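You operate a simulated robot arm through the tools that you are given. There is no shell and no other tool. Be economical: measure what you need, move in short steps, check, and stop when the job is done.

Carry out the task below with a simulated robot arm. There is one attempt and no reset: what you move stays moved.

TASK
Switch the jig off, move its lamp to the PASS pocket, wipe the channel and set size M.
Fine: off first, then open the clamp; use the white pad on the cement crumbs and put it back.

It is judged by the outcome, as a careful person would: the job done as asked, and still so three seconds after it is handed in. It fails if anything else is knocked over, pushed out of place, dropped, spilled or broken.

THE ROBOT
A 6-joint arm with a two-finger parallel gripper, fixed in place. Base frame: the origin is at the foot of the arm, x ahead of it, y to its left, z up; the work surface is at about z = 0. Lengths are in mm, angles in degrees, forces in N, time in s.
With the tool pointing down near the work surface it reaches from about 140 to 580 mm from the base axis. Its first joint turns from -66.0 to 66.0 degrees. Payload 2.1 kg.
Tool frame: the origin (TCP) lies between the finger pads and is the grasp point; the fingertips stand 30 mm ahead of it; z points along the fingers, y is the line along which they close. The gripper opens to 94 mm. The fingers are 28 mm wide and 10 mm thick; the gripper's body (50 by 96 mm) begins 55 mm behind the TCP.
Orientation is that of the tool frame in the base frame, as a unit quaternion [w, x, y, z]. With the fingers straight down and closing along the base's y, the tool's x points along the base's -x, its y along +y and its z along -z.

THE INTERFACE
- The arm moves only by the tool play_rows. Its argument "deltas" is a list of rows, each an object of numbers (a shift or turn left out is 0, a gripper value left out holds the last): "x", "y", "z": the shift along the base's x, y, z in mm; "ax", "ay", "az": the turn, a rotation vector about the base's x, y, z in degrees; "gripper": the gripper command, from -1 (shut) to 1 (fully open), values between in proportion. In form: [{"x": .., "y": .., "z": .., "ax": .., "ay": .., "az": .., "gripper": ..}, ...]. A call has 1 to 10 rows; each row is the pose to reach, as a shift and turn from the pose commanded when the call began. A row lasts 0.2 s, in which the tool goes at most 50 mm and 8.6 degrees; a call with a longer step from one row to the next is refused whole, and so is a gripper value outside its range. A pose out of reach is approached as far as the arm can. The call stops where the force on the tool passes 70 N (or 10 N more than at its start, if that is more) or the arm is blocked; 0.2 s more then pass. The fingers move at their own pace (about 72 mm/s each) and stop on an object; they squeeze with about 31 N. The grip force told is the motor's: it shows also when the fingers shut on nothing. Time passes only in rows, and 0.2 s behind the last, so rows that repeat a pose let the fingers close. It gives the time, the measured TCP pose, the force on the tool (base axes), the opening and the grip force at its end, in the units of the frame above (readings bear some noise), and new pictures: "show" is both (left out), scene, wrist or none.
- Cameras (640 x 400 px; columns grow to the right, rows downward): "scene" is fixed at [62, -394.3, 462]; the picture's right is [0.61, -0.80, 0.00], its down [-0.60, -0.46, -0.65] and it looks along [0.52, 0.40, -0.76] (base axes); focal length 214 px, centre (320, 200). "wrist" rides on the gripper at [-37, 0, -58] in the tool frame; the picture's right is [0.00, -1.00, 0.00], its down [0.97, 0.00, -0.24] and it looks along [0.24, 0.00, 0.97] (tool axes); focal length 218 px, centre (320, 200).
- measure_at(camera, pixels): for up to 12 pixels [column, row] of the newest picture of that camera ("zoom" is the newest enlarged one), the place [x, y, z] in the base frame of the surface seen there, good to about 2 mm. No time passes.
- inspect(camera, box): a new picture of the part [left, top, right, bottom] of that camera's present view, enlarged. No time passes.
- sign_off(): hands the job in; it is judged then, once.

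Work in short steps. Measure before you move; look again where a grasp or a placing could have gone wrong, and mend it. You have 80 turns and 120 pictures in all, the two below and enlarged ones among them. Open the gripper and draw the arm clear of the work before you hand the job in, unless the task says otherwise; then end with one line.

The tools are called by a JSON object that holds its "api" and its "payload". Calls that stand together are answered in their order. play_rows: Moves the arm, as the interface text tells. Its arguments: {"type":"object","properties":{"deltas":{"type":"array","items":{"type":"object","properties":{"x":{"type":"number"},"y":{"type":"number"},"z":{"type":"number"},"ax":{"type":"number"},"ay":{"type":"number"},"az":{"type":"number"},"gripper":{"type":"number"}}}},"show":{"type":"string","enum":["both","scene","wrist","none"]}},"required":["deltas"]} The other tools are called the same way: measure_at (camera, pixels) gives the place of the surface under pixels of a picture; inspect (camera, box) takes an enlarged picture of a part of a camera's view; sign_off () hands the job in.

At the start:

```text
t: 0.0
tcp_pos: [321.3, -7.4, 374.4]
tool_rot: [0.0, 0.0, 1.0, -0.001]
force: [-0.5, -0.1, 0.2]
width: 94.6
grip_force: 0.1
```

scene: 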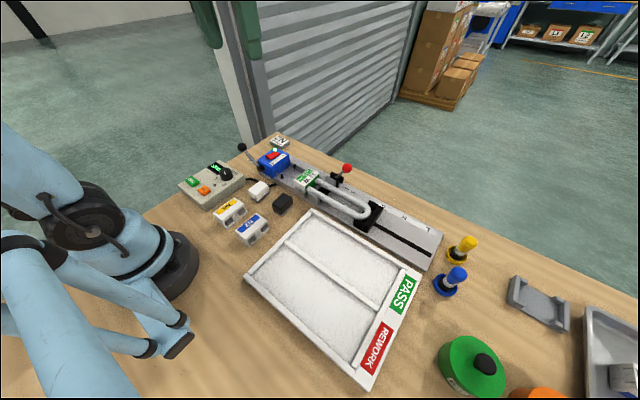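
wrist: 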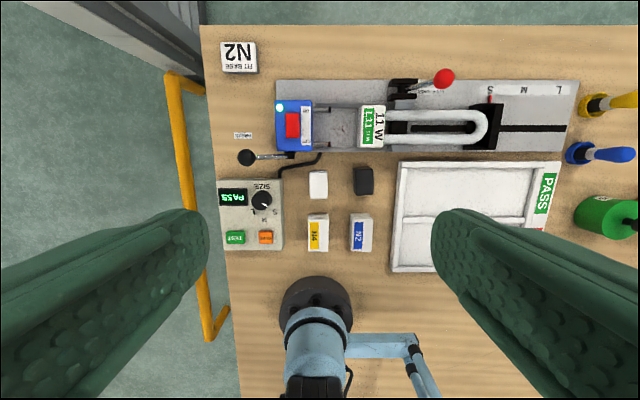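

The pictures show a jig with a lamp (tube), a blue switch, a control box, pads and a tray. I enlarge the parts before moving.

{"api": "inspect", "payload": {"camera": "wrist", "box": [210, 60, 400, 180]}}

{"api": "inspect", "payload": {"camera": "wrist", "box": [370, 60, 640, 230]}}

{"api": "inspect", "payload": {"camera": "scene", "box": [170, 120, 330, 250]}}

{"api": "inspect", "payload": {"camera": "scene", "box": [280, 150, 480, 280]}}

{"api": "inspect", "payload": {"camera": "wrist", "box": [200, 160, 400, 270]}}

```text
3.33 times, centred on (305, 120) of wrist
```

zoom: 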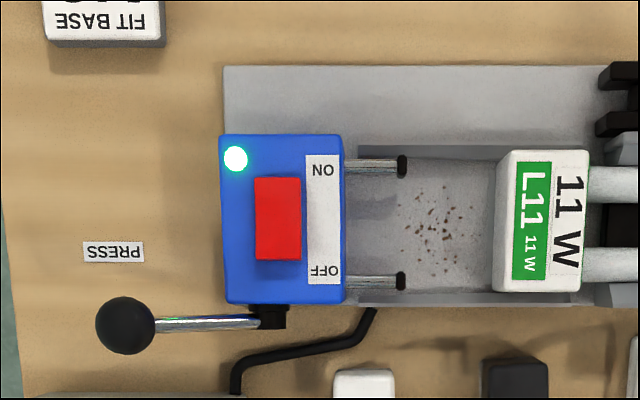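

```text
2.35 times, centred on (505, 145) of wrist
```

zoom: 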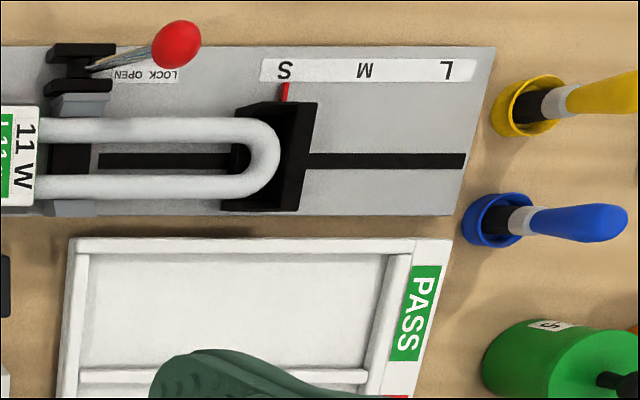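

```text
3.08 times, centred on (250, 185) of scene
```

zoom: 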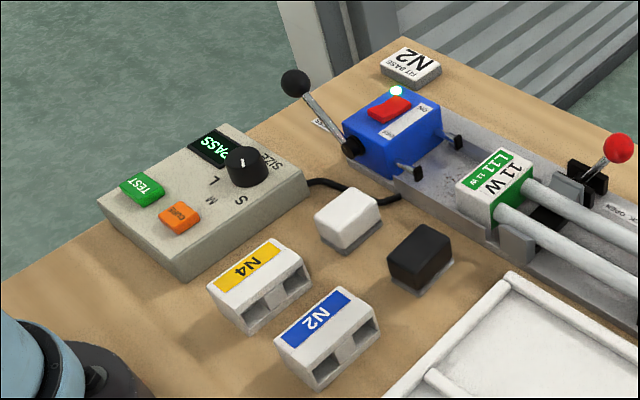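

```text
3.08 times, centred on (380, 215) of scene
```

zoom: 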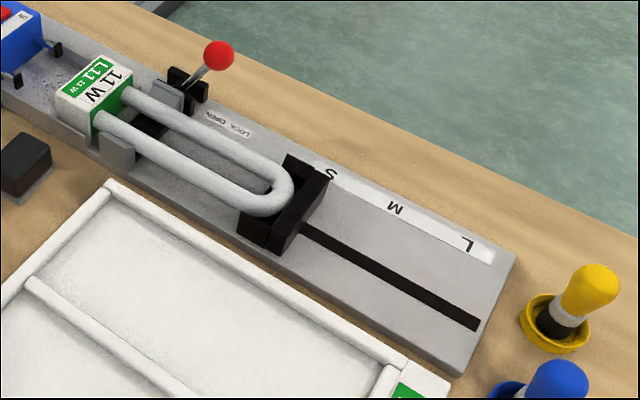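

```text
3.20 times, centred on (300, 215) of wrist
```

zoom: 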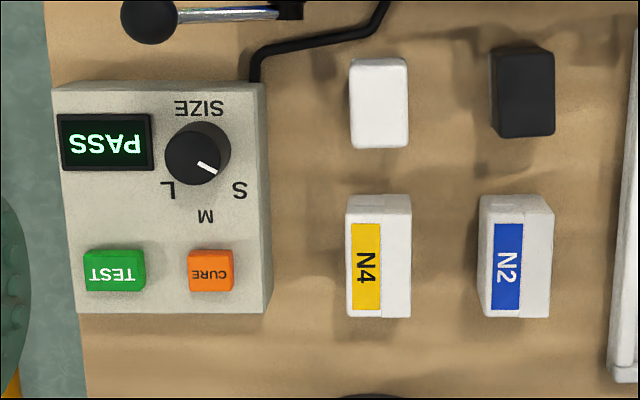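

The size dial and the slide both stand at S. I measure the rocker, clamp lever, lamp, slide, pads, dial and tray.

{"api": "measure_at", "payload": {"camera": "wrist", "pixels": [[293, 118], [293, 135], [307, 102], [280, 107], [372, 125], [340, 128], [444, 78], [410, 87], [480, 128], [496, 125], [490, 97], [525, 90]]}}

{"api": "measure_at", "payload": {"camera": "wrist", "pixels": [[318, 184], [363, 181], [261, 201], [264, 205], [245, 161], [318, 232], [361, 232], [430, 115], [430, 140], [400, 165], [555, 165], [470, 190]]}}

{"api": "measure_at", "payload": {"camera": "scene", "pixels": [[348, 168], [336, 178], [330, 190], [345, 205], [364, 212], [375, 205], [312, 215], [247, 275], [364, 385], [415, 285], [288, 243], [380, 310]]}}

{"api": "inspect", "payload": {"camera": "scene", "box": [290, 150, 390, 240]}}

{"api": "inspect", "payload": {"camera": "scene", "box": [240, 200, 430, 390]}}

```text
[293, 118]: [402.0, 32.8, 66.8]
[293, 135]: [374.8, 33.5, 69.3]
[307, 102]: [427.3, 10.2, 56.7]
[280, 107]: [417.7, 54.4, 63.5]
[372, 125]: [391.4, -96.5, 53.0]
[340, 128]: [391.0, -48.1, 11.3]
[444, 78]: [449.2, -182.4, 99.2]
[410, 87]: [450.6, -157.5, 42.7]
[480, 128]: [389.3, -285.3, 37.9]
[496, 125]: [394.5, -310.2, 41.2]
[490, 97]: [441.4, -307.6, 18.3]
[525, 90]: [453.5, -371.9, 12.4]
```

```text
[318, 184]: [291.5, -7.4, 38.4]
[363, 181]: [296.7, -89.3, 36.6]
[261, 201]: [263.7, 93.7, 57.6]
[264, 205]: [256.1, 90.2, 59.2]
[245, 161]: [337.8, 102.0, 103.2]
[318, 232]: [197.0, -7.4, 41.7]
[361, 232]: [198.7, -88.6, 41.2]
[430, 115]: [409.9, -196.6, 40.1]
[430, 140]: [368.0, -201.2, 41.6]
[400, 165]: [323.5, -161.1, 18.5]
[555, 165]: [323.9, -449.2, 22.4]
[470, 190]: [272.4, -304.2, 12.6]
```

```text
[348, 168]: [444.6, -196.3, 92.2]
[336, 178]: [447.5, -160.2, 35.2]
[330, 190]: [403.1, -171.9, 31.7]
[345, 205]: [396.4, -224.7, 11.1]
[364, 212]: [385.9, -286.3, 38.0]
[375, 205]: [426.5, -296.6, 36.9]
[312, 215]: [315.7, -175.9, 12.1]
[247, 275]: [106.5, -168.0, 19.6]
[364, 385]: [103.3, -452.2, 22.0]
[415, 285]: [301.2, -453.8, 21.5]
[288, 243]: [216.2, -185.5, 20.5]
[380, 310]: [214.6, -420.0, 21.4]
```

```text
4.44 times, centred on (340, 195) of scene
```

zoom: 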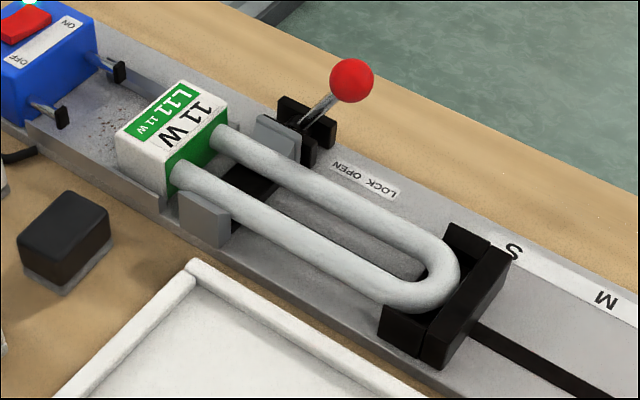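

```text
2.11 times, centred on (335, 295) of scene
```

zoom: 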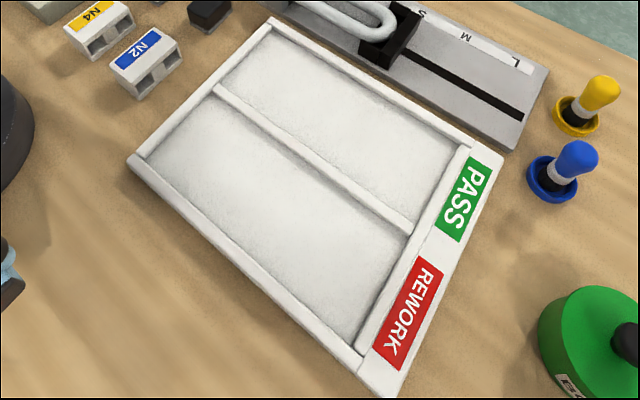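

Tray, lamp and slide are placed. Now I look closer at the clamp lever and its LOCK/OPEN label.

{"api": "inspect", "payload": {"camera": "wrist", "box": [380, 60, 470, 160]}}

{"api": "inspect", "payload": {"camera": "scene", "box": [320, 155, 380, 205]}}

{"api": "inspect", "payload": {"camera": "scene", "box": [235, 135, 315, 190]}}

```text
4.00 times, centred on (425, 110) of wrist
```

zoom: 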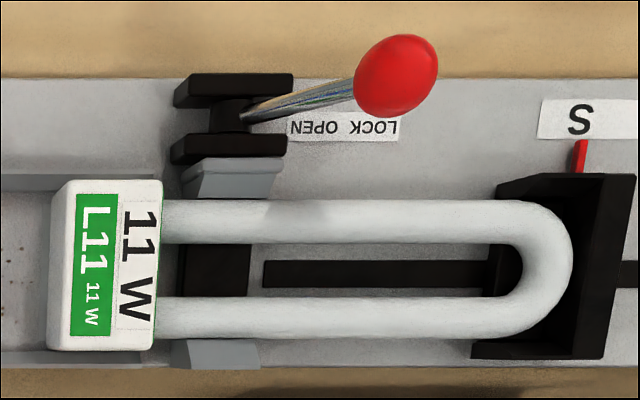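

```text
8.00 times, centred on (350, 180) of scene
```

zoom: 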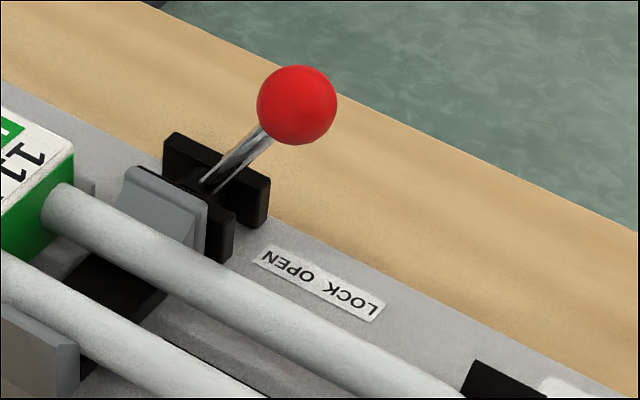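

```text
7.27 times, centred on (275, 162) of scene
```

zoom: 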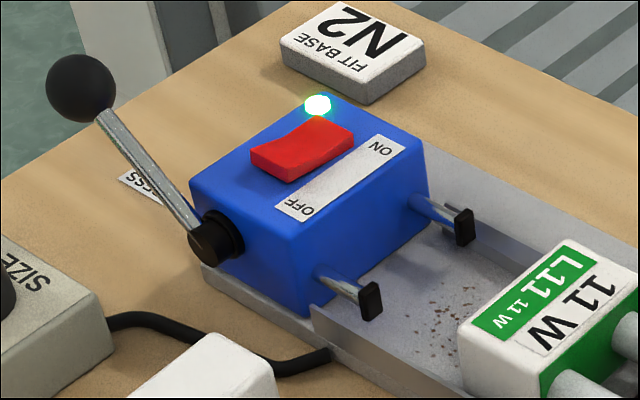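

Lever leans towards LOCK (-y); OPEN is +y. First the rocker: OFF is the near end (about x 374, y 33, z 69). I close the fingers and go above its near edge.

{"api": "play_rows", "payload": {"deltas": [{"x": 20, "y": 20, "z": -35, "gripper": -1}, {"x": 42.7, "y": 40.4, "z": -70}, {"x": 42.7, "y": 40.4, "z": -115}, {"x": 42.7, "y": 40.4, "z": -160}, {"x": 42.7, "y": 40.4, "z": -205}, {"x": 42.7, "y": 40.4, "z": -245}, {"x": 42.7, "y": 40.4, "z": -260}, {"x": 42.7, "y": 40.4, "z": -260}]}}

{"api": "inspect", "payload": {"camera": "scene", "box": [235, 120, 315, 190]}}

```text
t: 1.8
tcp_pos: [363.8, 30.6, 114.2]
tool_rot: [0.0, 0.001, 1.0, 0.0]
force: [-0.5, 0.4, 0.3]
width: 0.2
grip_force: 30.3
```

scene: 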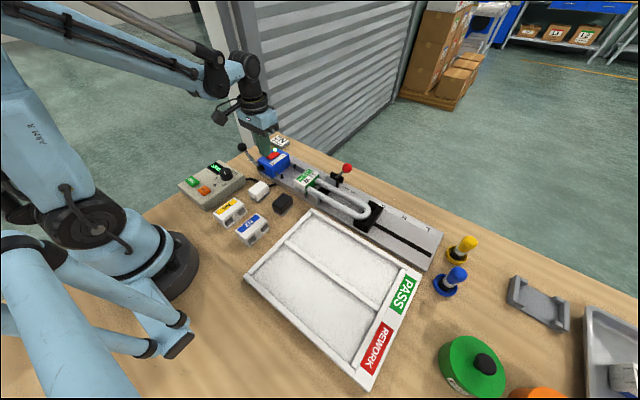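
wrist: 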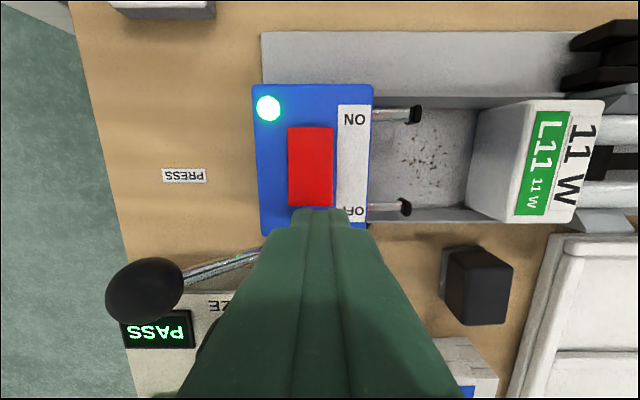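

```text
5.71 times, centred on (275, 155) of scene
```

zoom: 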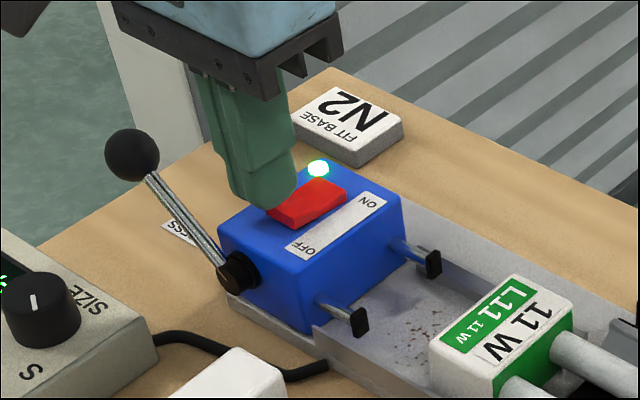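

Fingers hover at the near edge of the rocker. I measure it at close range before pressing.

{"api": "measure_at", "payload": {"camera": "wrist", "pixels": [[310, 130], [310, 150], [310, 170], [310, 190], [310, 203], [292, 203], [330, 203], [280, 222], [345, 205], [250, 255]]}}

```text
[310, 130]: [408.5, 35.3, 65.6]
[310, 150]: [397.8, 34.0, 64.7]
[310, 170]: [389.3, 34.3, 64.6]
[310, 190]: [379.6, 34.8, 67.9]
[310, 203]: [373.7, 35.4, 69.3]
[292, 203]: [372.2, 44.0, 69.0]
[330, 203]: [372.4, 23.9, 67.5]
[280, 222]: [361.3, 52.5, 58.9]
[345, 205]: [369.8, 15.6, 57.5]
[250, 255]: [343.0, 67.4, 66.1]
```

Rocker spans x 372–409, so the press centre is x 367, y 34. I push down in small steps.

{"api": "play_rows", "payload": {"deltas": [{"x": 3, "y": 3, "z": -8}, {"x": 3, "y": 3, "z": -14}, {"x": 3, "y": 3, "z": -18}, {"x": 3, "y": 3, "z": -21}, {"x": 3, "y": 3, "z": -21}], "show": "wrist"}}

```text
t: 3.2
tcp_pos: [368.2, 34.2, 95.3]
tool_rot: [0.0, 0.0, 1.0, 0.0]
force: [-1.8, -0.1, 18.3]
width: 0.0
grip_force: 30.9
stopped in row 5: the force on the tool passed its limit (the readings are from after the stop); the commanded pose is now the measured one
```

wrist: 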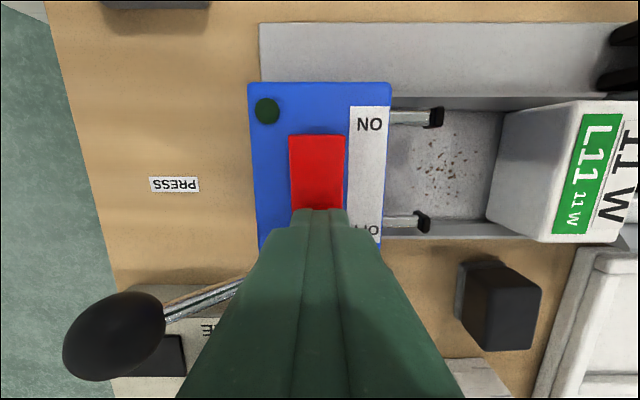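

The lamp on the block is dark, so the jig is off. I lift and travel to the -y side of the red ball.

{"api": "play_rows", "payload": {"deltas": [{"z": 45}, {"z": 90}, {"x": 14, "y": -45, "z": 90}, {"x": 28, "y": -90, "z": 90}, {"x": 42, "y": -135, "z": 90}, {"x": 56, "y": -180, "z": 90}, {"x": 70, "y": -225, "z": 90}, {"x": 79, "y": -266, "z": 90}, {"x": 79, "y": -266, "z": 55}, {"x": 79, "y": -266, "z": 55}]}}

{"api": "inspect", "payload": {"camera": "scene", "box": [250, 110, 410, 230]}}

```text
t: 5.4
tcp_pos: [448.1, -232.1, 150.7]
tool_rot: [-0.001, 0.0, 1.0, 0.0]
force: [-0.2, -0.1, 0.0]
width: 0.0
grip_force: 30.6
```

scene: 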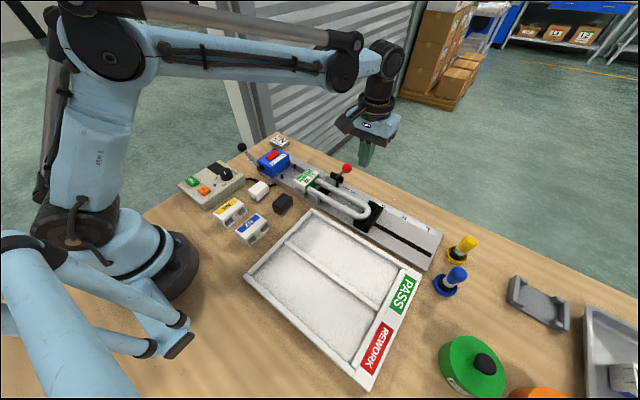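
wrist: 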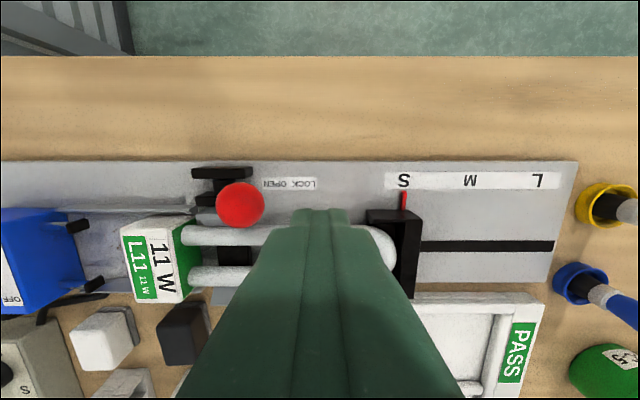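

```text
3.33 times, centred on (330, 170) of scene
```

zoom: 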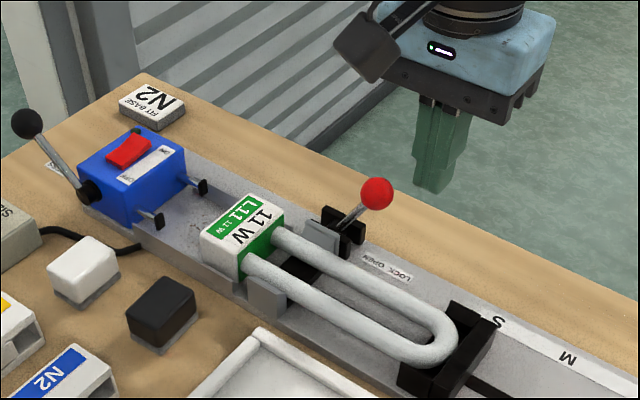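

The ball is left of the fingertips in the wrist picture (240, 205). I measure it and the clamp.

{"api": "measure_at", "payload": {"camera": "wrist", "pixels": [[240, 203], [220, 205], [260, 205], [240, 185], [240, 225], [205, 172], [208, 200], [215, 170], [406, 215], [404, 200], [384, 230], [245, 235]]}}

{"api": "play_rows", "payload": {"deltas": [{"z": -20}, {"z": -37}, {"y": 10, "z": -37}, {"y": 18, "z": -37}, {"y": 26, "z": -37}, {"y": 34, "z": -37}, {"y": 42, "z": -37}]}}

{"api": "inspect", "payload": {"camera": "scene", "box": [290, 130, 390, 220]}}

```text
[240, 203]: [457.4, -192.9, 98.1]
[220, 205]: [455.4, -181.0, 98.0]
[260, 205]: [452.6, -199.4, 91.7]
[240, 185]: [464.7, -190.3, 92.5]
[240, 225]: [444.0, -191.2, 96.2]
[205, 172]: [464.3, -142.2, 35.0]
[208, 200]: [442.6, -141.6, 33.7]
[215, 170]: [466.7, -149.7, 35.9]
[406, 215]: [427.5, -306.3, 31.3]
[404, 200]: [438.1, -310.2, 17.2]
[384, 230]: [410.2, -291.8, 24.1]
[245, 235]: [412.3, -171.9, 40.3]
```

```text
t: 7.0
tcp_pos: [445.9, -189.2, 112.9]
tool_rot: [-0.002, 0.0, 1.0, 0.0]
force: [0.4, -0.7, 1.5]
width: 0.0
grip_force: 30.8
```

scene: 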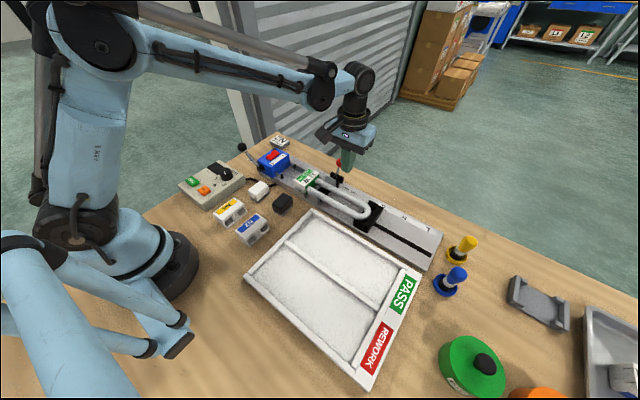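
wrist: 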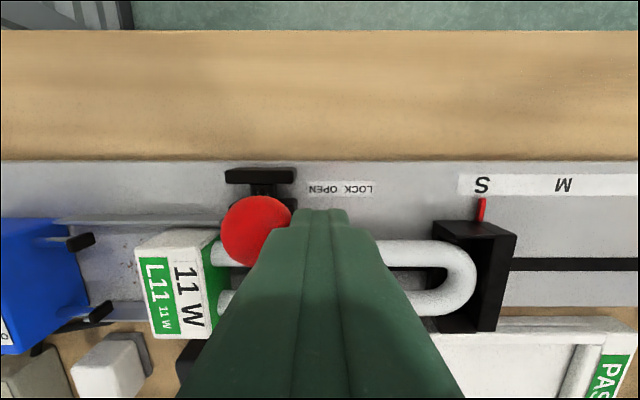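

```text
4.44 times, centred on (340, 175) of scene
```

zoom: 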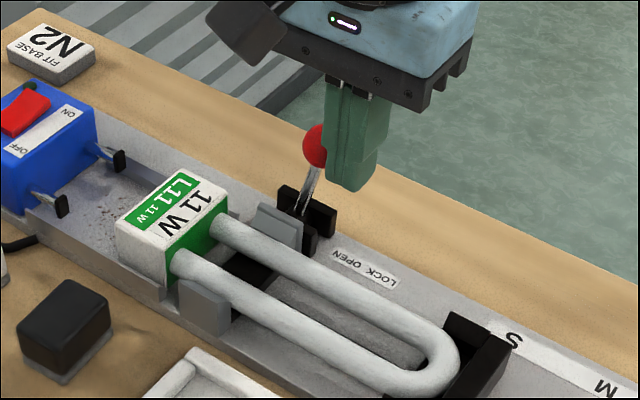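

The lever follows freely. I continue pushing towards +y.

{"api": "play_rows", "payload": {"deltas": [{"y": 8}, {"y": 16}, {"y": 24}, {"y": 32, "z": -4}, {"y": 40, "z": -8}, {"y": 48, "z": -12}, {"y": 52, "z": -15}]}}

{"api": "inspect", "payload": {"camera": "scene", "box": [290, 130, 390, 220]}}

```text
t: 8.6
tcp_pos: [446.5, -137.7, 97.9]
tool_rot: [-0.001, 0.0, 1.0, -0.001]
force: [-0.7, -5.6, 13.8]
width: 0.0
grip_force: 31.5
```

scene: 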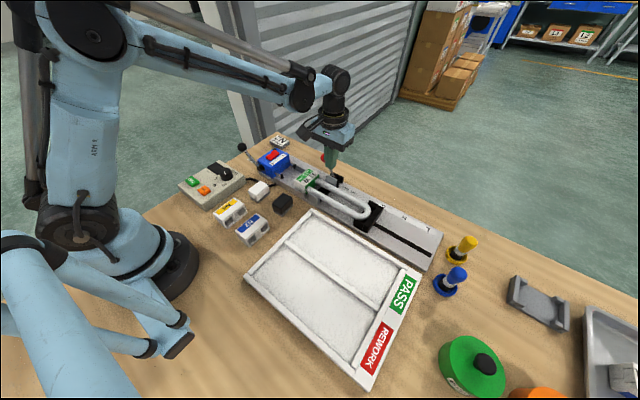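
wrist: 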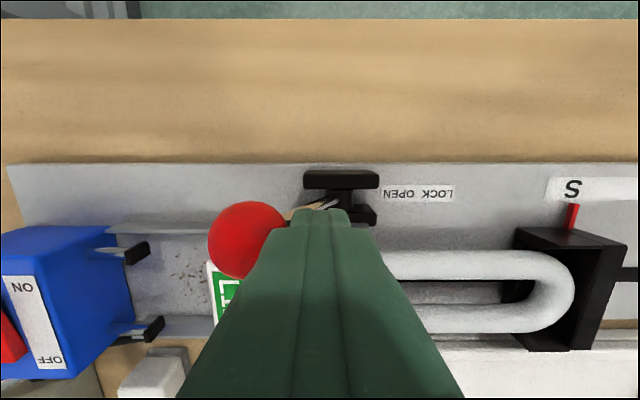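

```text
4.44 times, centred on (340, 175) of scene
```

zoom: 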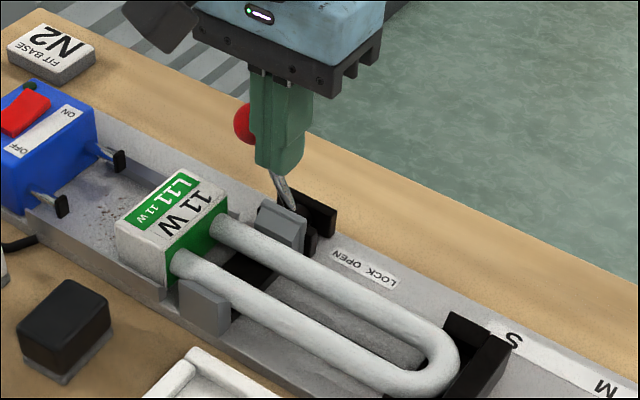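

The ball is now over at about y -112, with some upward force. I rise a little and push a bit more to find the stop.

{"api": "play_rows", "payload": {"deltas": [{"z": 8}, {"y": 5, "z": 8}, {"y": 10, "z": 8}, {"y": 15, "z": 6}], "show": "wrist"}}

{"api": "inspect", "payload": {"camera": "scene", "box": [290, 130, 390, 220]}}

```text
t: 9.6
tcp_pos: [444.3, -133.1, 104.0]
tool_rot: [0.001, 0.007, 1.0, -0.013]
force: [10.9, -62.0, 17.5]
width: 0.0
grip_force: 30.9
```

wrist: 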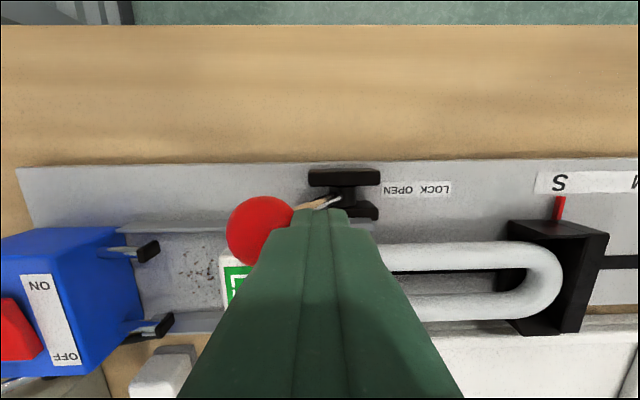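

```text
4.44 times, centred on (340, 175) of scene
```

zoom: 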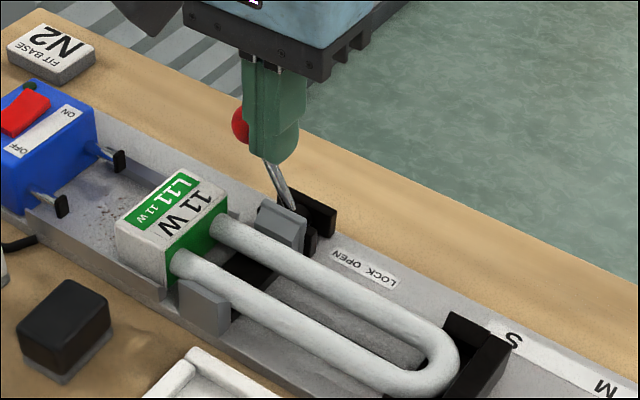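

The lever is at its stop (62 N), so the clamp is open. I back off, lift and measure the lamp, ball and jaws.

{"api": "play_rows", "payload": {"deltas": [{"y": -25}, {"y": -25, "z": 40}, {"x": -30, "y": -25, "z": 85}, {"x": -70, "y": -25, "z": 130}, {"x": -100, "y": -25, "z": 165}, {"x": -110, "y": -25, "z": 170}]}}

{"api": "inspect", "payload": {"camera": "wrist", "box": [200, 40, 400, 170]}}

{"api": "inspect", "payload": {"camera": "scene", "box": [260, 140, 390, 240]}}

```text
refused: row 3 steps farther than a row can; nothing moved
```

```text
3.08 times, centred on (300, 105) of wrist
```

zoom: 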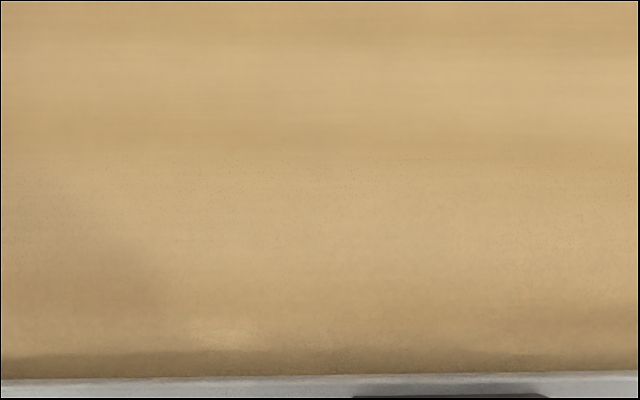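

```text
4.00 times, centred on (325, 190) of scene
```

zoom: 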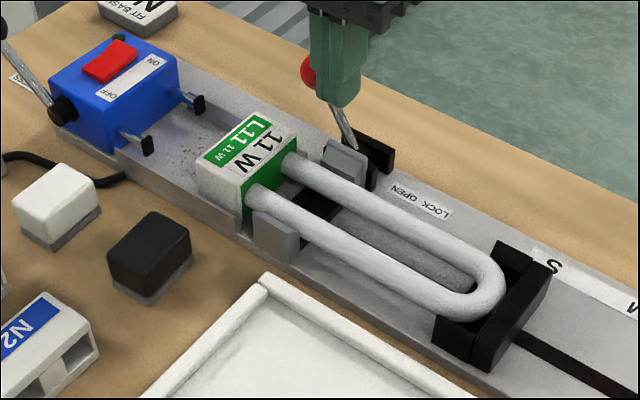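

The call was refused because one step was too long. I repeat it with shorter steps.

{"api": "play_rows", "payload": {"deltas": [{"y": -25}, {"y": -25, "z": 40}, {"x": -20, "y": -25, "z": 75}, {"x": -45, "y": -10, "z": 110}, {"x": -75, "y": 10, "z": 140}, {"x": -110, "y": 10, "z": 165}, {"x": -110, "y": 10, "z": 165}]}}

{"api": "inspect", "payload": {"camera": "wrist", "box": [200, 20, 440, 170]}}

{"api": "inspect", "payload": {"camera": "scene", "box": [260, 140, 390, 240]}}

```text
t: 11.2
tcp_pos: [335.6, -110.2, 268.6]
tool_rot: [-0.001, 0.0, 1.0, 0.0]
force: [0.1, 0.0, 1.1]
width: 0.2
grip_force: 31.1
```

scene: 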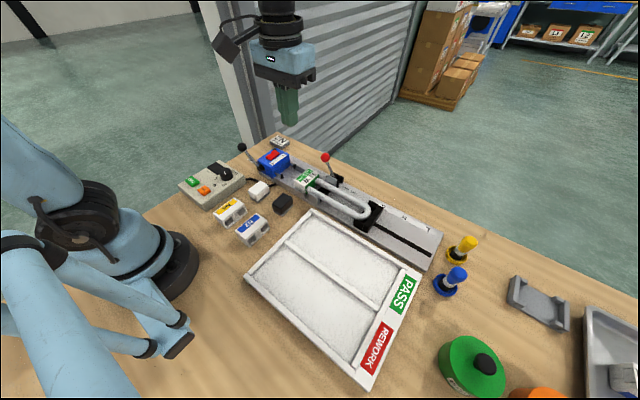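
wrist: 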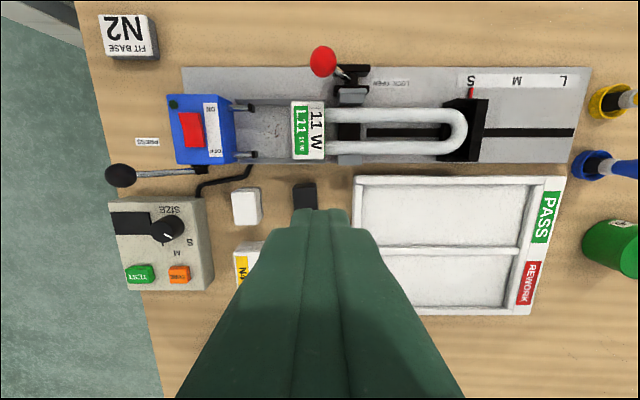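

```text
2.67 times, centred on (320, 95) of wrist
```

zoom: 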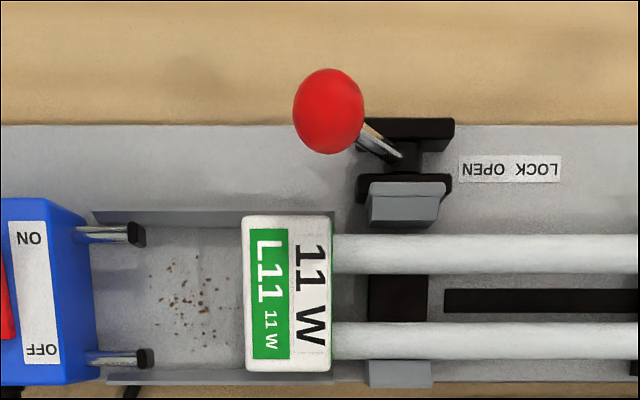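

```text
4.00 times, centred on (325, 190) of scene
```

zoom: 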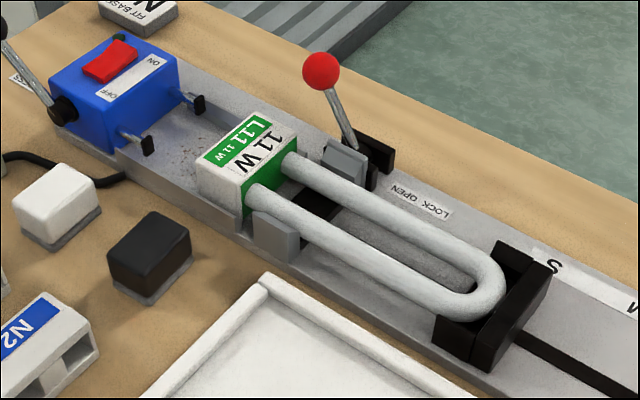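

The lever stays leaning to OPEN, and the far jaw has drawn away from the lamp. I measure the lamp base, walls, ball, jaws and tubes.

{"api": "measure_at", "payload": {"camera": "wrist", "pixels": [[324, 60], [335, 60], [308, 103], [308, 155], [293, 130], [323, 130], [270, 101], [270, 161], [352, 97], [350, 160], [400, 115], [400, 147]]}}

{"api": "measure_at", "payload": {"camera": "wrist", "pixels": [[464, 131], [480, 120], [445, 105], [470, 105], [345, 120], [400, 131], [443, 170], [443, 185], [443, 243], [443, 250], [360, 215], [522, 215]]}}

{"api": "measure_at", "payload": {"camera": "scene", "pixels": [[323, 158], [303, 189], [309, 176], [318, 172], [325, 180], [345, 182], [330, 200], [360, 216], [296, 180], [312, 203], [285, 240], [390, 308]]}}

```text
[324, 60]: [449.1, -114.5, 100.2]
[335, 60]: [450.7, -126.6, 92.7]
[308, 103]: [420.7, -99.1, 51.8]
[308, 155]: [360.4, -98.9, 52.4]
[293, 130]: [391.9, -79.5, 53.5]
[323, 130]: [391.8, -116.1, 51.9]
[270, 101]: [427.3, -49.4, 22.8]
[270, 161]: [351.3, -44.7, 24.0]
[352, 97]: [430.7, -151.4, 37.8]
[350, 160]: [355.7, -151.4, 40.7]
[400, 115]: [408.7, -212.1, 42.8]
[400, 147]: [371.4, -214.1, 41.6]
```

```text
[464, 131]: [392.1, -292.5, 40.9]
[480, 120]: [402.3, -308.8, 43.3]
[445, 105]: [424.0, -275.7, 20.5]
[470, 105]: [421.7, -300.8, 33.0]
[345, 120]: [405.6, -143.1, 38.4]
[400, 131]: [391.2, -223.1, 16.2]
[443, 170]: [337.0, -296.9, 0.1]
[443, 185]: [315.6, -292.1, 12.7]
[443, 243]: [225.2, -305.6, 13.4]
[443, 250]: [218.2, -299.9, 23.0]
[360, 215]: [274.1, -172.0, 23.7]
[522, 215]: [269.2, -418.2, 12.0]
```

```text
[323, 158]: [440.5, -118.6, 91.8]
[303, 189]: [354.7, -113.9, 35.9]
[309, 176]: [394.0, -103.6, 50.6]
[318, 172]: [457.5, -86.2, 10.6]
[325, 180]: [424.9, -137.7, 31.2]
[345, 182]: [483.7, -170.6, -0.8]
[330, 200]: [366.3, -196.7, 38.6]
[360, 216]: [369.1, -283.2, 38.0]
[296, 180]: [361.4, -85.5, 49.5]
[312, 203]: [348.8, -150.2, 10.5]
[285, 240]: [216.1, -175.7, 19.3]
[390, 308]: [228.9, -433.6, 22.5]
```

Lamp base spans x 359–422, y -78…-117, with its top at z 53. The pocket is x 222–316, y -174…-418. I turn the tool 90° to close along x, open to about 76 mm and move over the base.

{"api": "play_rows", "payload": {"deltas": [{"az": 8.5, "x": 5, "y": 2, "gripper": 0.607}, {"az": 17, "x": 11, "y": 4}, {"az": 25.5, "x": 16, "y": 6}, {"az": 34, "x": 22, "y": 8}, {"az": 42.5, "x": 27, "y": 10}, {"az": 51, "x": 33, "y": 12}, {"az": 59.5, "x": 38, "y": 14}, {"az": 68, "x": 44, "y": 16}, {"az": 76.5, "x": 50, "y": 18}, {"az": 85, "x": 55.4, "y": 20}], "show": "none"}}

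{"api": "play_rows", "payload": {"deltas": [{"az": 5, "z": -40}, {"az": 5, "z": -85}, {"az": 5, "z": -130}, {"az": 5, "z": -145}, {"az": 5, "z": -145}]}}

{"api": "inspect", "payload": {"camera": "scene", "box": [250, 110, 390, 220]}}

```text
t: 13.4
tcp_pos: [392.8, -92.1, 268.7]
tool_rot: [0.0, -0.677, 0.736, -0.001]
force: [0.9, -0.1, 0.0]
width: 75.3
grip_force: 0.0
```

```text
t: 14.6
tcp_pos: [392.2, -91.5, 123.8]
tool_rot: [0.001, 0.707, -0.707, 0.0]
force: [0.1, -0.4, -0.5]
width: 75.6
grip_force: 0.1
```

scene: 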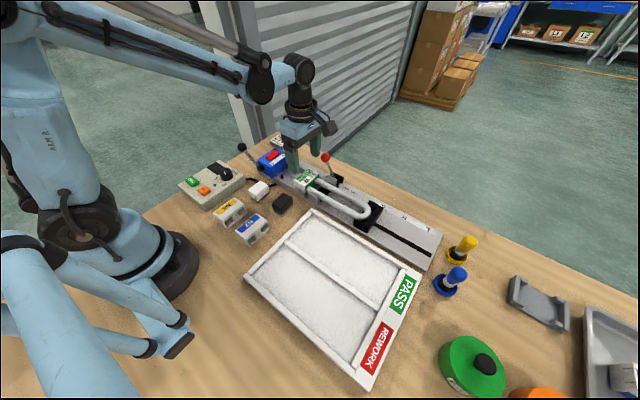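
wrist: 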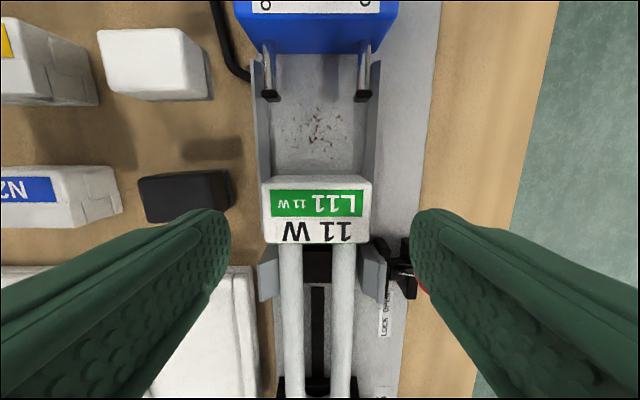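

```text
3.64 times, centred on (320, 165) of scene
```

zoom: 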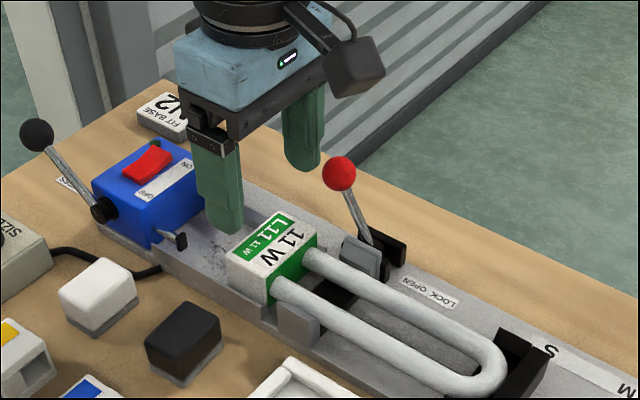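

A black box hangs on the gripper's -y side. I measure its lowest point against the red ball before going down.

{"api": "measure_at", "payload": {"camera": "scene", "pixels": [[347, 135], [340, 133], [352, 125], [329, 130], [325, 158], [310, 170], [335, 157], [306, 145]]}}

{"api": "inspect", "payload": {"camera": "scene", "box": [280, 90, 360, 180]}}

```text
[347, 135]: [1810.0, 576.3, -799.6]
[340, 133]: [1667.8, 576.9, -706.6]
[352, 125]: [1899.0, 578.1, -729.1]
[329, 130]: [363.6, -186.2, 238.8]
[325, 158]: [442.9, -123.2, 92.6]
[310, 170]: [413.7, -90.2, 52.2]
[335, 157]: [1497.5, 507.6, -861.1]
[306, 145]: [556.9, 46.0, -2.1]
```

```text
4.44 times, centred on (320, 135) of scene
```

zoom: 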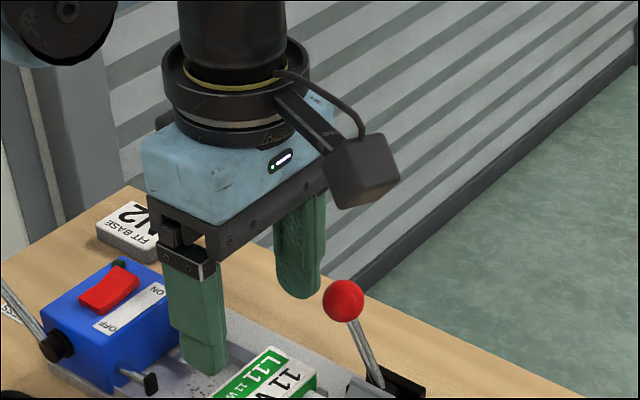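

The box is at z 239, 115 above the TCP, so it clears. I go down to TCP z 58 and close on the base.

{"api": "play_rows", "payload": {"deltas": [{"x": -1, "y": 1, "z": -35}, {"x": -1, "y": 1, "z": -55}, {"x": -1, "y": 1, "z": -66}, {"x": -1, "y": 1, "z": -66, "gripper": -1}, {"x": -1, "y": 1, "z": -66}, {"x": -1, "y": 1, "z": -66}]}}

{"api": "inspect", "payload": {"camera": "scene", "box": [260, 120, 390, 230]}}

```text
t: 16.0
tcp_pos: [389.8, -91.2, 57.4]
tool_rot: [0.0, -0.707, 0.707, 0.0]
force: [-6.5, -0.8, 2.9]
width: 67.5
grip_force: 30.9
```

scene: 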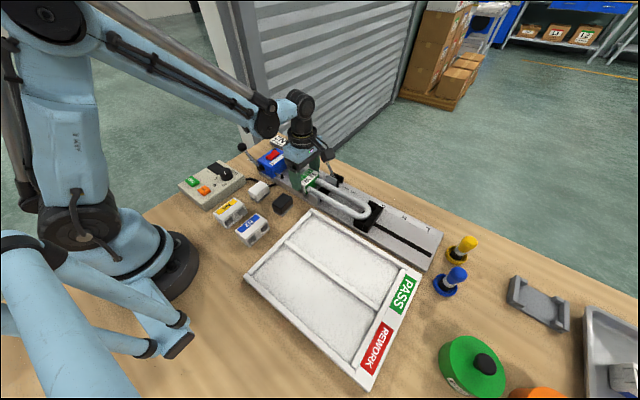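
wrist: 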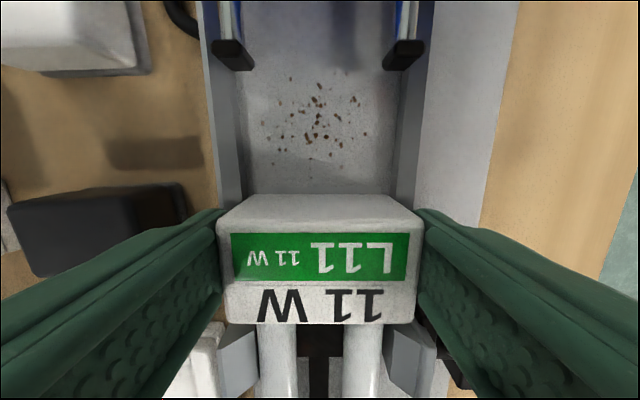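

```text
3.64 times, centred on (325, 175) of scene
```

zoom: 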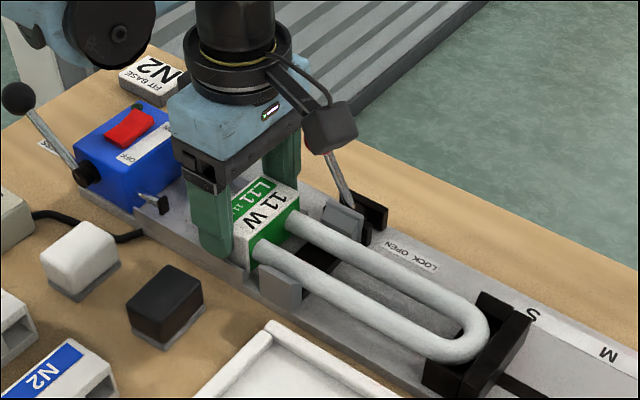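

The fingers hold the base at 67.5 mm. I lift straight up slowly.

{"api": "play_rows", "payload": {"deltas": [{"z": 8}, {"z": 20}, {"z": 40}, {"z": 65}, {"z": 65}]}}

{"api": "inspect", "payload": {"camera": "scene", "box": [260, 100, 420, 230]}}

```text
t: 17.2
tcp_pos: [390.9, -91.6, 121.5]
tool_rot: [-0.001, -0.707, 0.707, -0.001]
force: [0.2, 0.2, -0.9]
width: 67.3
grip_force: 30.7
```

scene: 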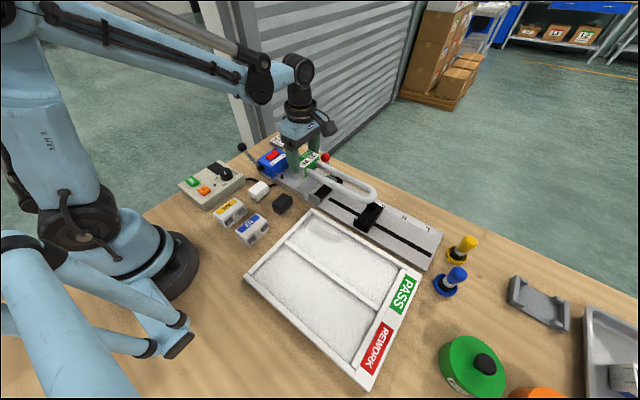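
wrist: 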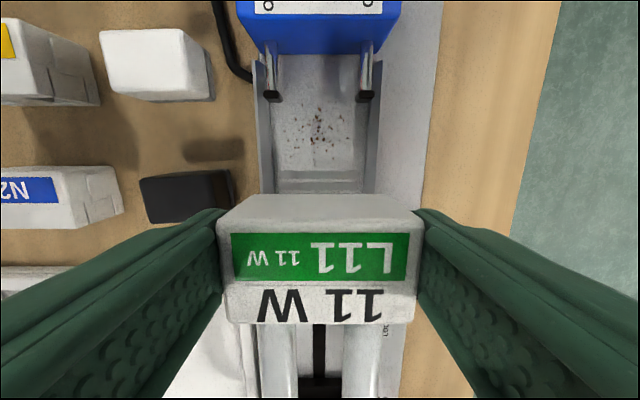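

```text
3.08 times, centred on (340, 165) of scene
```

zoom: 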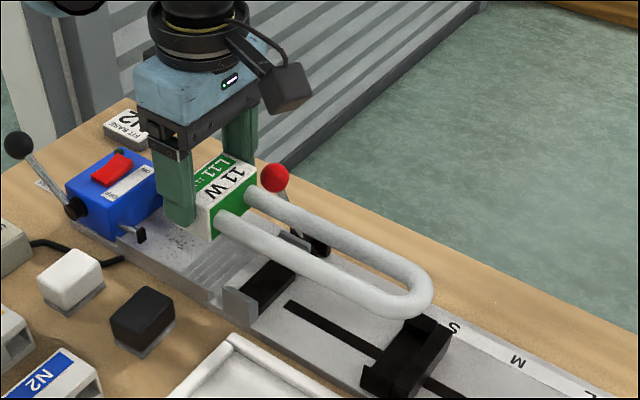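

Lamp is up and level. I check its tube end, then carry it over the PASS pocket.

{"api": "measure_at", "payload": {"camera": "scene", "pixels": [[372, 196], [375, 200], [374, 188], [340, 178], [345, 172], [318, 160]]}}

{"api": "play_rows", "payload": {"deltas": [{"x": -35, "z": 5}, {"x": -70, "y": -25, "z": 5}, {"x": -100, "y": -55, "z": 5}, {"x": -122, "y": -90, "z": 5}, {"x": -122, "y": -105, "z": 0}, {"x": -122, "y": -105, "z": -25}, {"x": -122, "y": -105, "z": -25}]}}

{"api": "inspect", "payload": {"camera": "scene", "box": [230, 150, 430, 390]}}

```text
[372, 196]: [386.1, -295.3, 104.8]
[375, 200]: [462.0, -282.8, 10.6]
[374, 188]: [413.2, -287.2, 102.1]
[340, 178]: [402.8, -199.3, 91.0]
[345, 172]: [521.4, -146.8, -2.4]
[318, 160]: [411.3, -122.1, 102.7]
```

```text
t: 18.8
tcp_pos: [268.3, -198.0, 98.6]
tool_rot: [0.0, 0.708, -0.707, 0.0]
force: [-0.4, 0.0, -1.0]
width: 67.3
grip_force: 31.2
```

scene: 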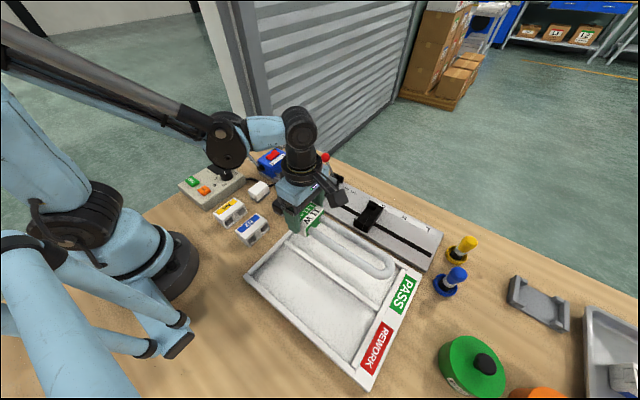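
wrist: 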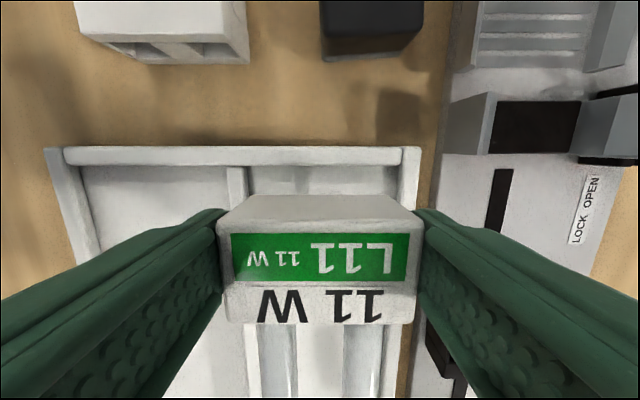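

```text
1.67 times, centred on (330, 270) of scene
```

zoom: 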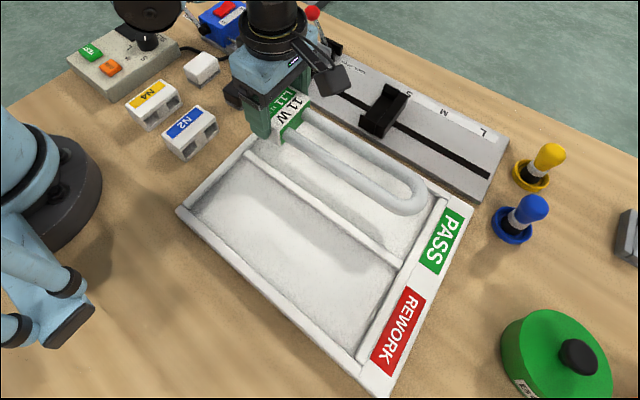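

Measure the divider and rims around the lamp for centring.

{"api": "measure_at", "payload": {"camera": "wrist", "pixels": [[229, 185], [237, 185], [246, 185], [397, 180], [405, 180], [415, 180], [320, 152], [320, 164], [320, 172], [320, 180]]}}

{"api": "measure_at", "payload": {"camera": "scene", "pixels": [[391, 272], [394, 266], [389, 278], [330, 250], [334, 255], [362, 240], [400, 262], [404, 268]]}}

```text
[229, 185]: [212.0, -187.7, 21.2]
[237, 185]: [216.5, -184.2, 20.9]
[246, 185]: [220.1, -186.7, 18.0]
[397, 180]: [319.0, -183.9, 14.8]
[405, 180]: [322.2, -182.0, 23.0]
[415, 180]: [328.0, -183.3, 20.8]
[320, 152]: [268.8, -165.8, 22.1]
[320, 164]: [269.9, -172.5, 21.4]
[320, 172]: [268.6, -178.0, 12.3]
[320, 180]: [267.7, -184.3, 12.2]
```

```text
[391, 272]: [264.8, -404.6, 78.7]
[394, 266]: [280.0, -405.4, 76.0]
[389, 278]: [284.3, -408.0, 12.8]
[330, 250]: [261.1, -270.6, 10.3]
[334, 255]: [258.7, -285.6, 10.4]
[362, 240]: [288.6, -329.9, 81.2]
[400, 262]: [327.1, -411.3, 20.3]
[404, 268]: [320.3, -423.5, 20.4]
```

The lamp is centred in the pocket with 11 mm or more all round. I lower gently until it touches.

{"api": "play_rows", "payload": {"deltas": [{"x": 1, "z": -20}, {"x": 1, "z": -32}, {"x": 1, "z": -37}, {"x": 1, "z": -39}, {"x": 1, "z": -39}]}}

{"api": "inspect", "payload": {"camera": "scene", "box": [270, 180, 430, 310]}}

```text
t: 20.0
tcp_pos: [270.3, -196.9, 58.9]
tool_rot: [-0.002, -0.707, 0.707, -0.001]
force: [-0.6, 0.3, -1.4]
width: 67.5
grip_force: 30.7
```

scene: 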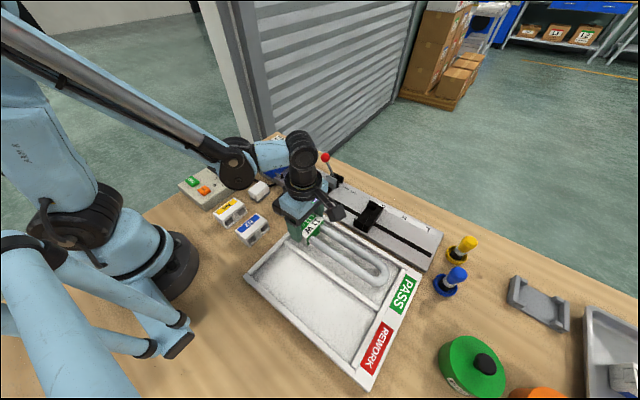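
wrist: 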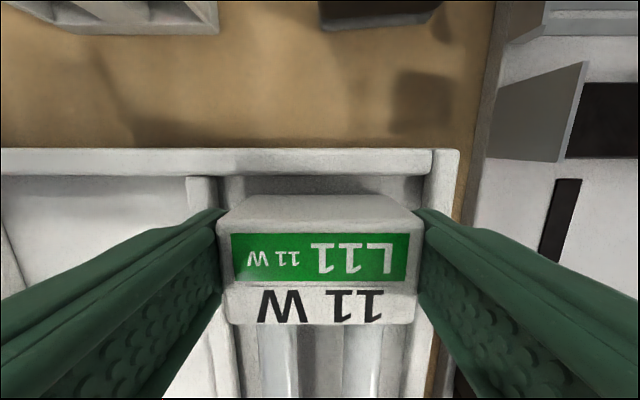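

```text
3.08 times, centred on (350, 245) of scene
```

zoom: 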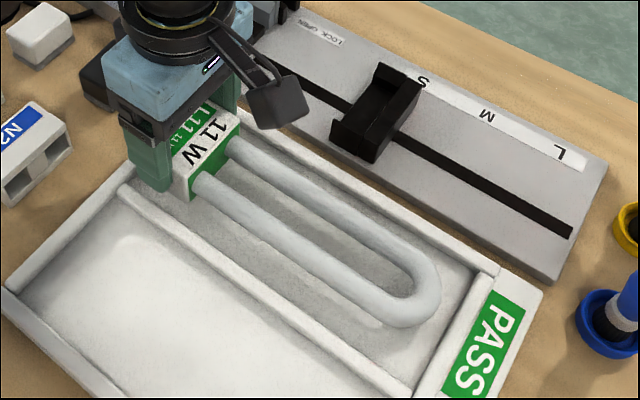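

No contact force yet. I lower a few more mm, with the fingertips still above the rims.

{"api": "play_rows", "payload": {"deltas": [{"z": -1.5}, {"z": -3}, {"z": -4}, {"z": -4}], "show": "none"}}

```text
t: 20.8
tcp_pos: [269.2, -195.5, 55.9]
tool_rot: [0.001, 0.707, -0.707, -0.001]
force: [-2.1, 2.2, 30.7]
width: 67.3
grip_force: 31.0
stopped in row 4: the force on the tool passed its limit (the readings are from after the stop); the commanded pose is now the measured one
```

The lamp has touched down. I ease up slightly, open a little, then lift clear.

{"api": "play_rows", "payload": {"deltas": [{"z": 0.8}, {"z": 0.8, "gripper": 0.6}, {"z": 0.8}, {"z": 0.8}, {"z": 25}, {"z": 65}, {"z": 105}]}}

{"api": "inspect", "payload": {"camera": "scene", "box": [270, 180, 430, 310]}}

```text
t: 22.4
tcp_pos: [270.3, -198.0, 162.3]
tool_rot: [0.001, 0.707, -0.707, 0.0]
force: [0.5, 0.6, -0.1]
width: 75.1
grip_force: 0.1
```

scene: 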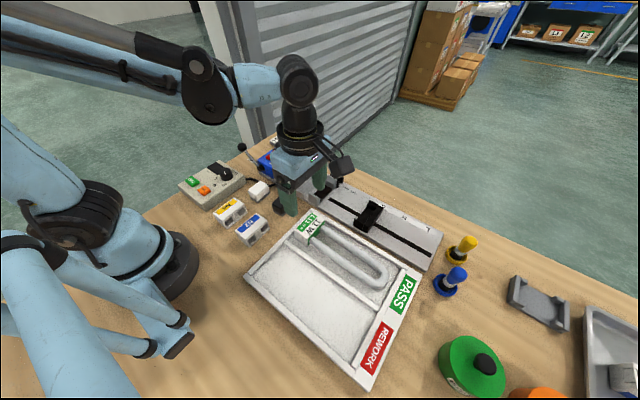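
wrist: 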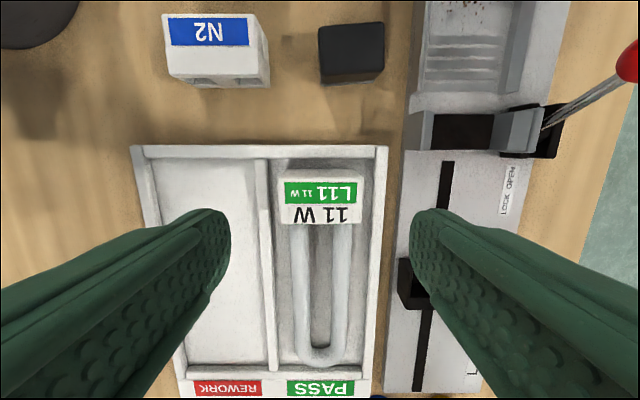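

```text
3.08 times, centred on (350, 245) of scene
```

zoom: 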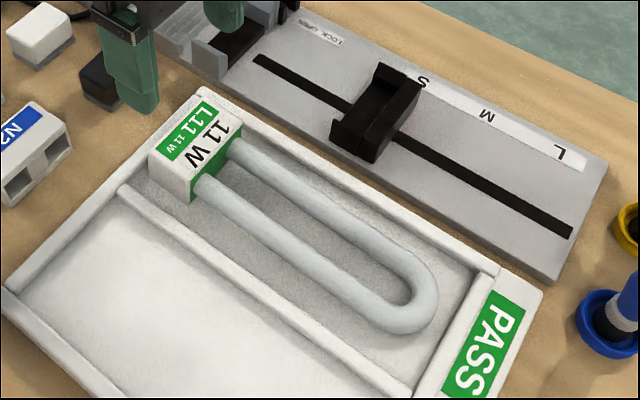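

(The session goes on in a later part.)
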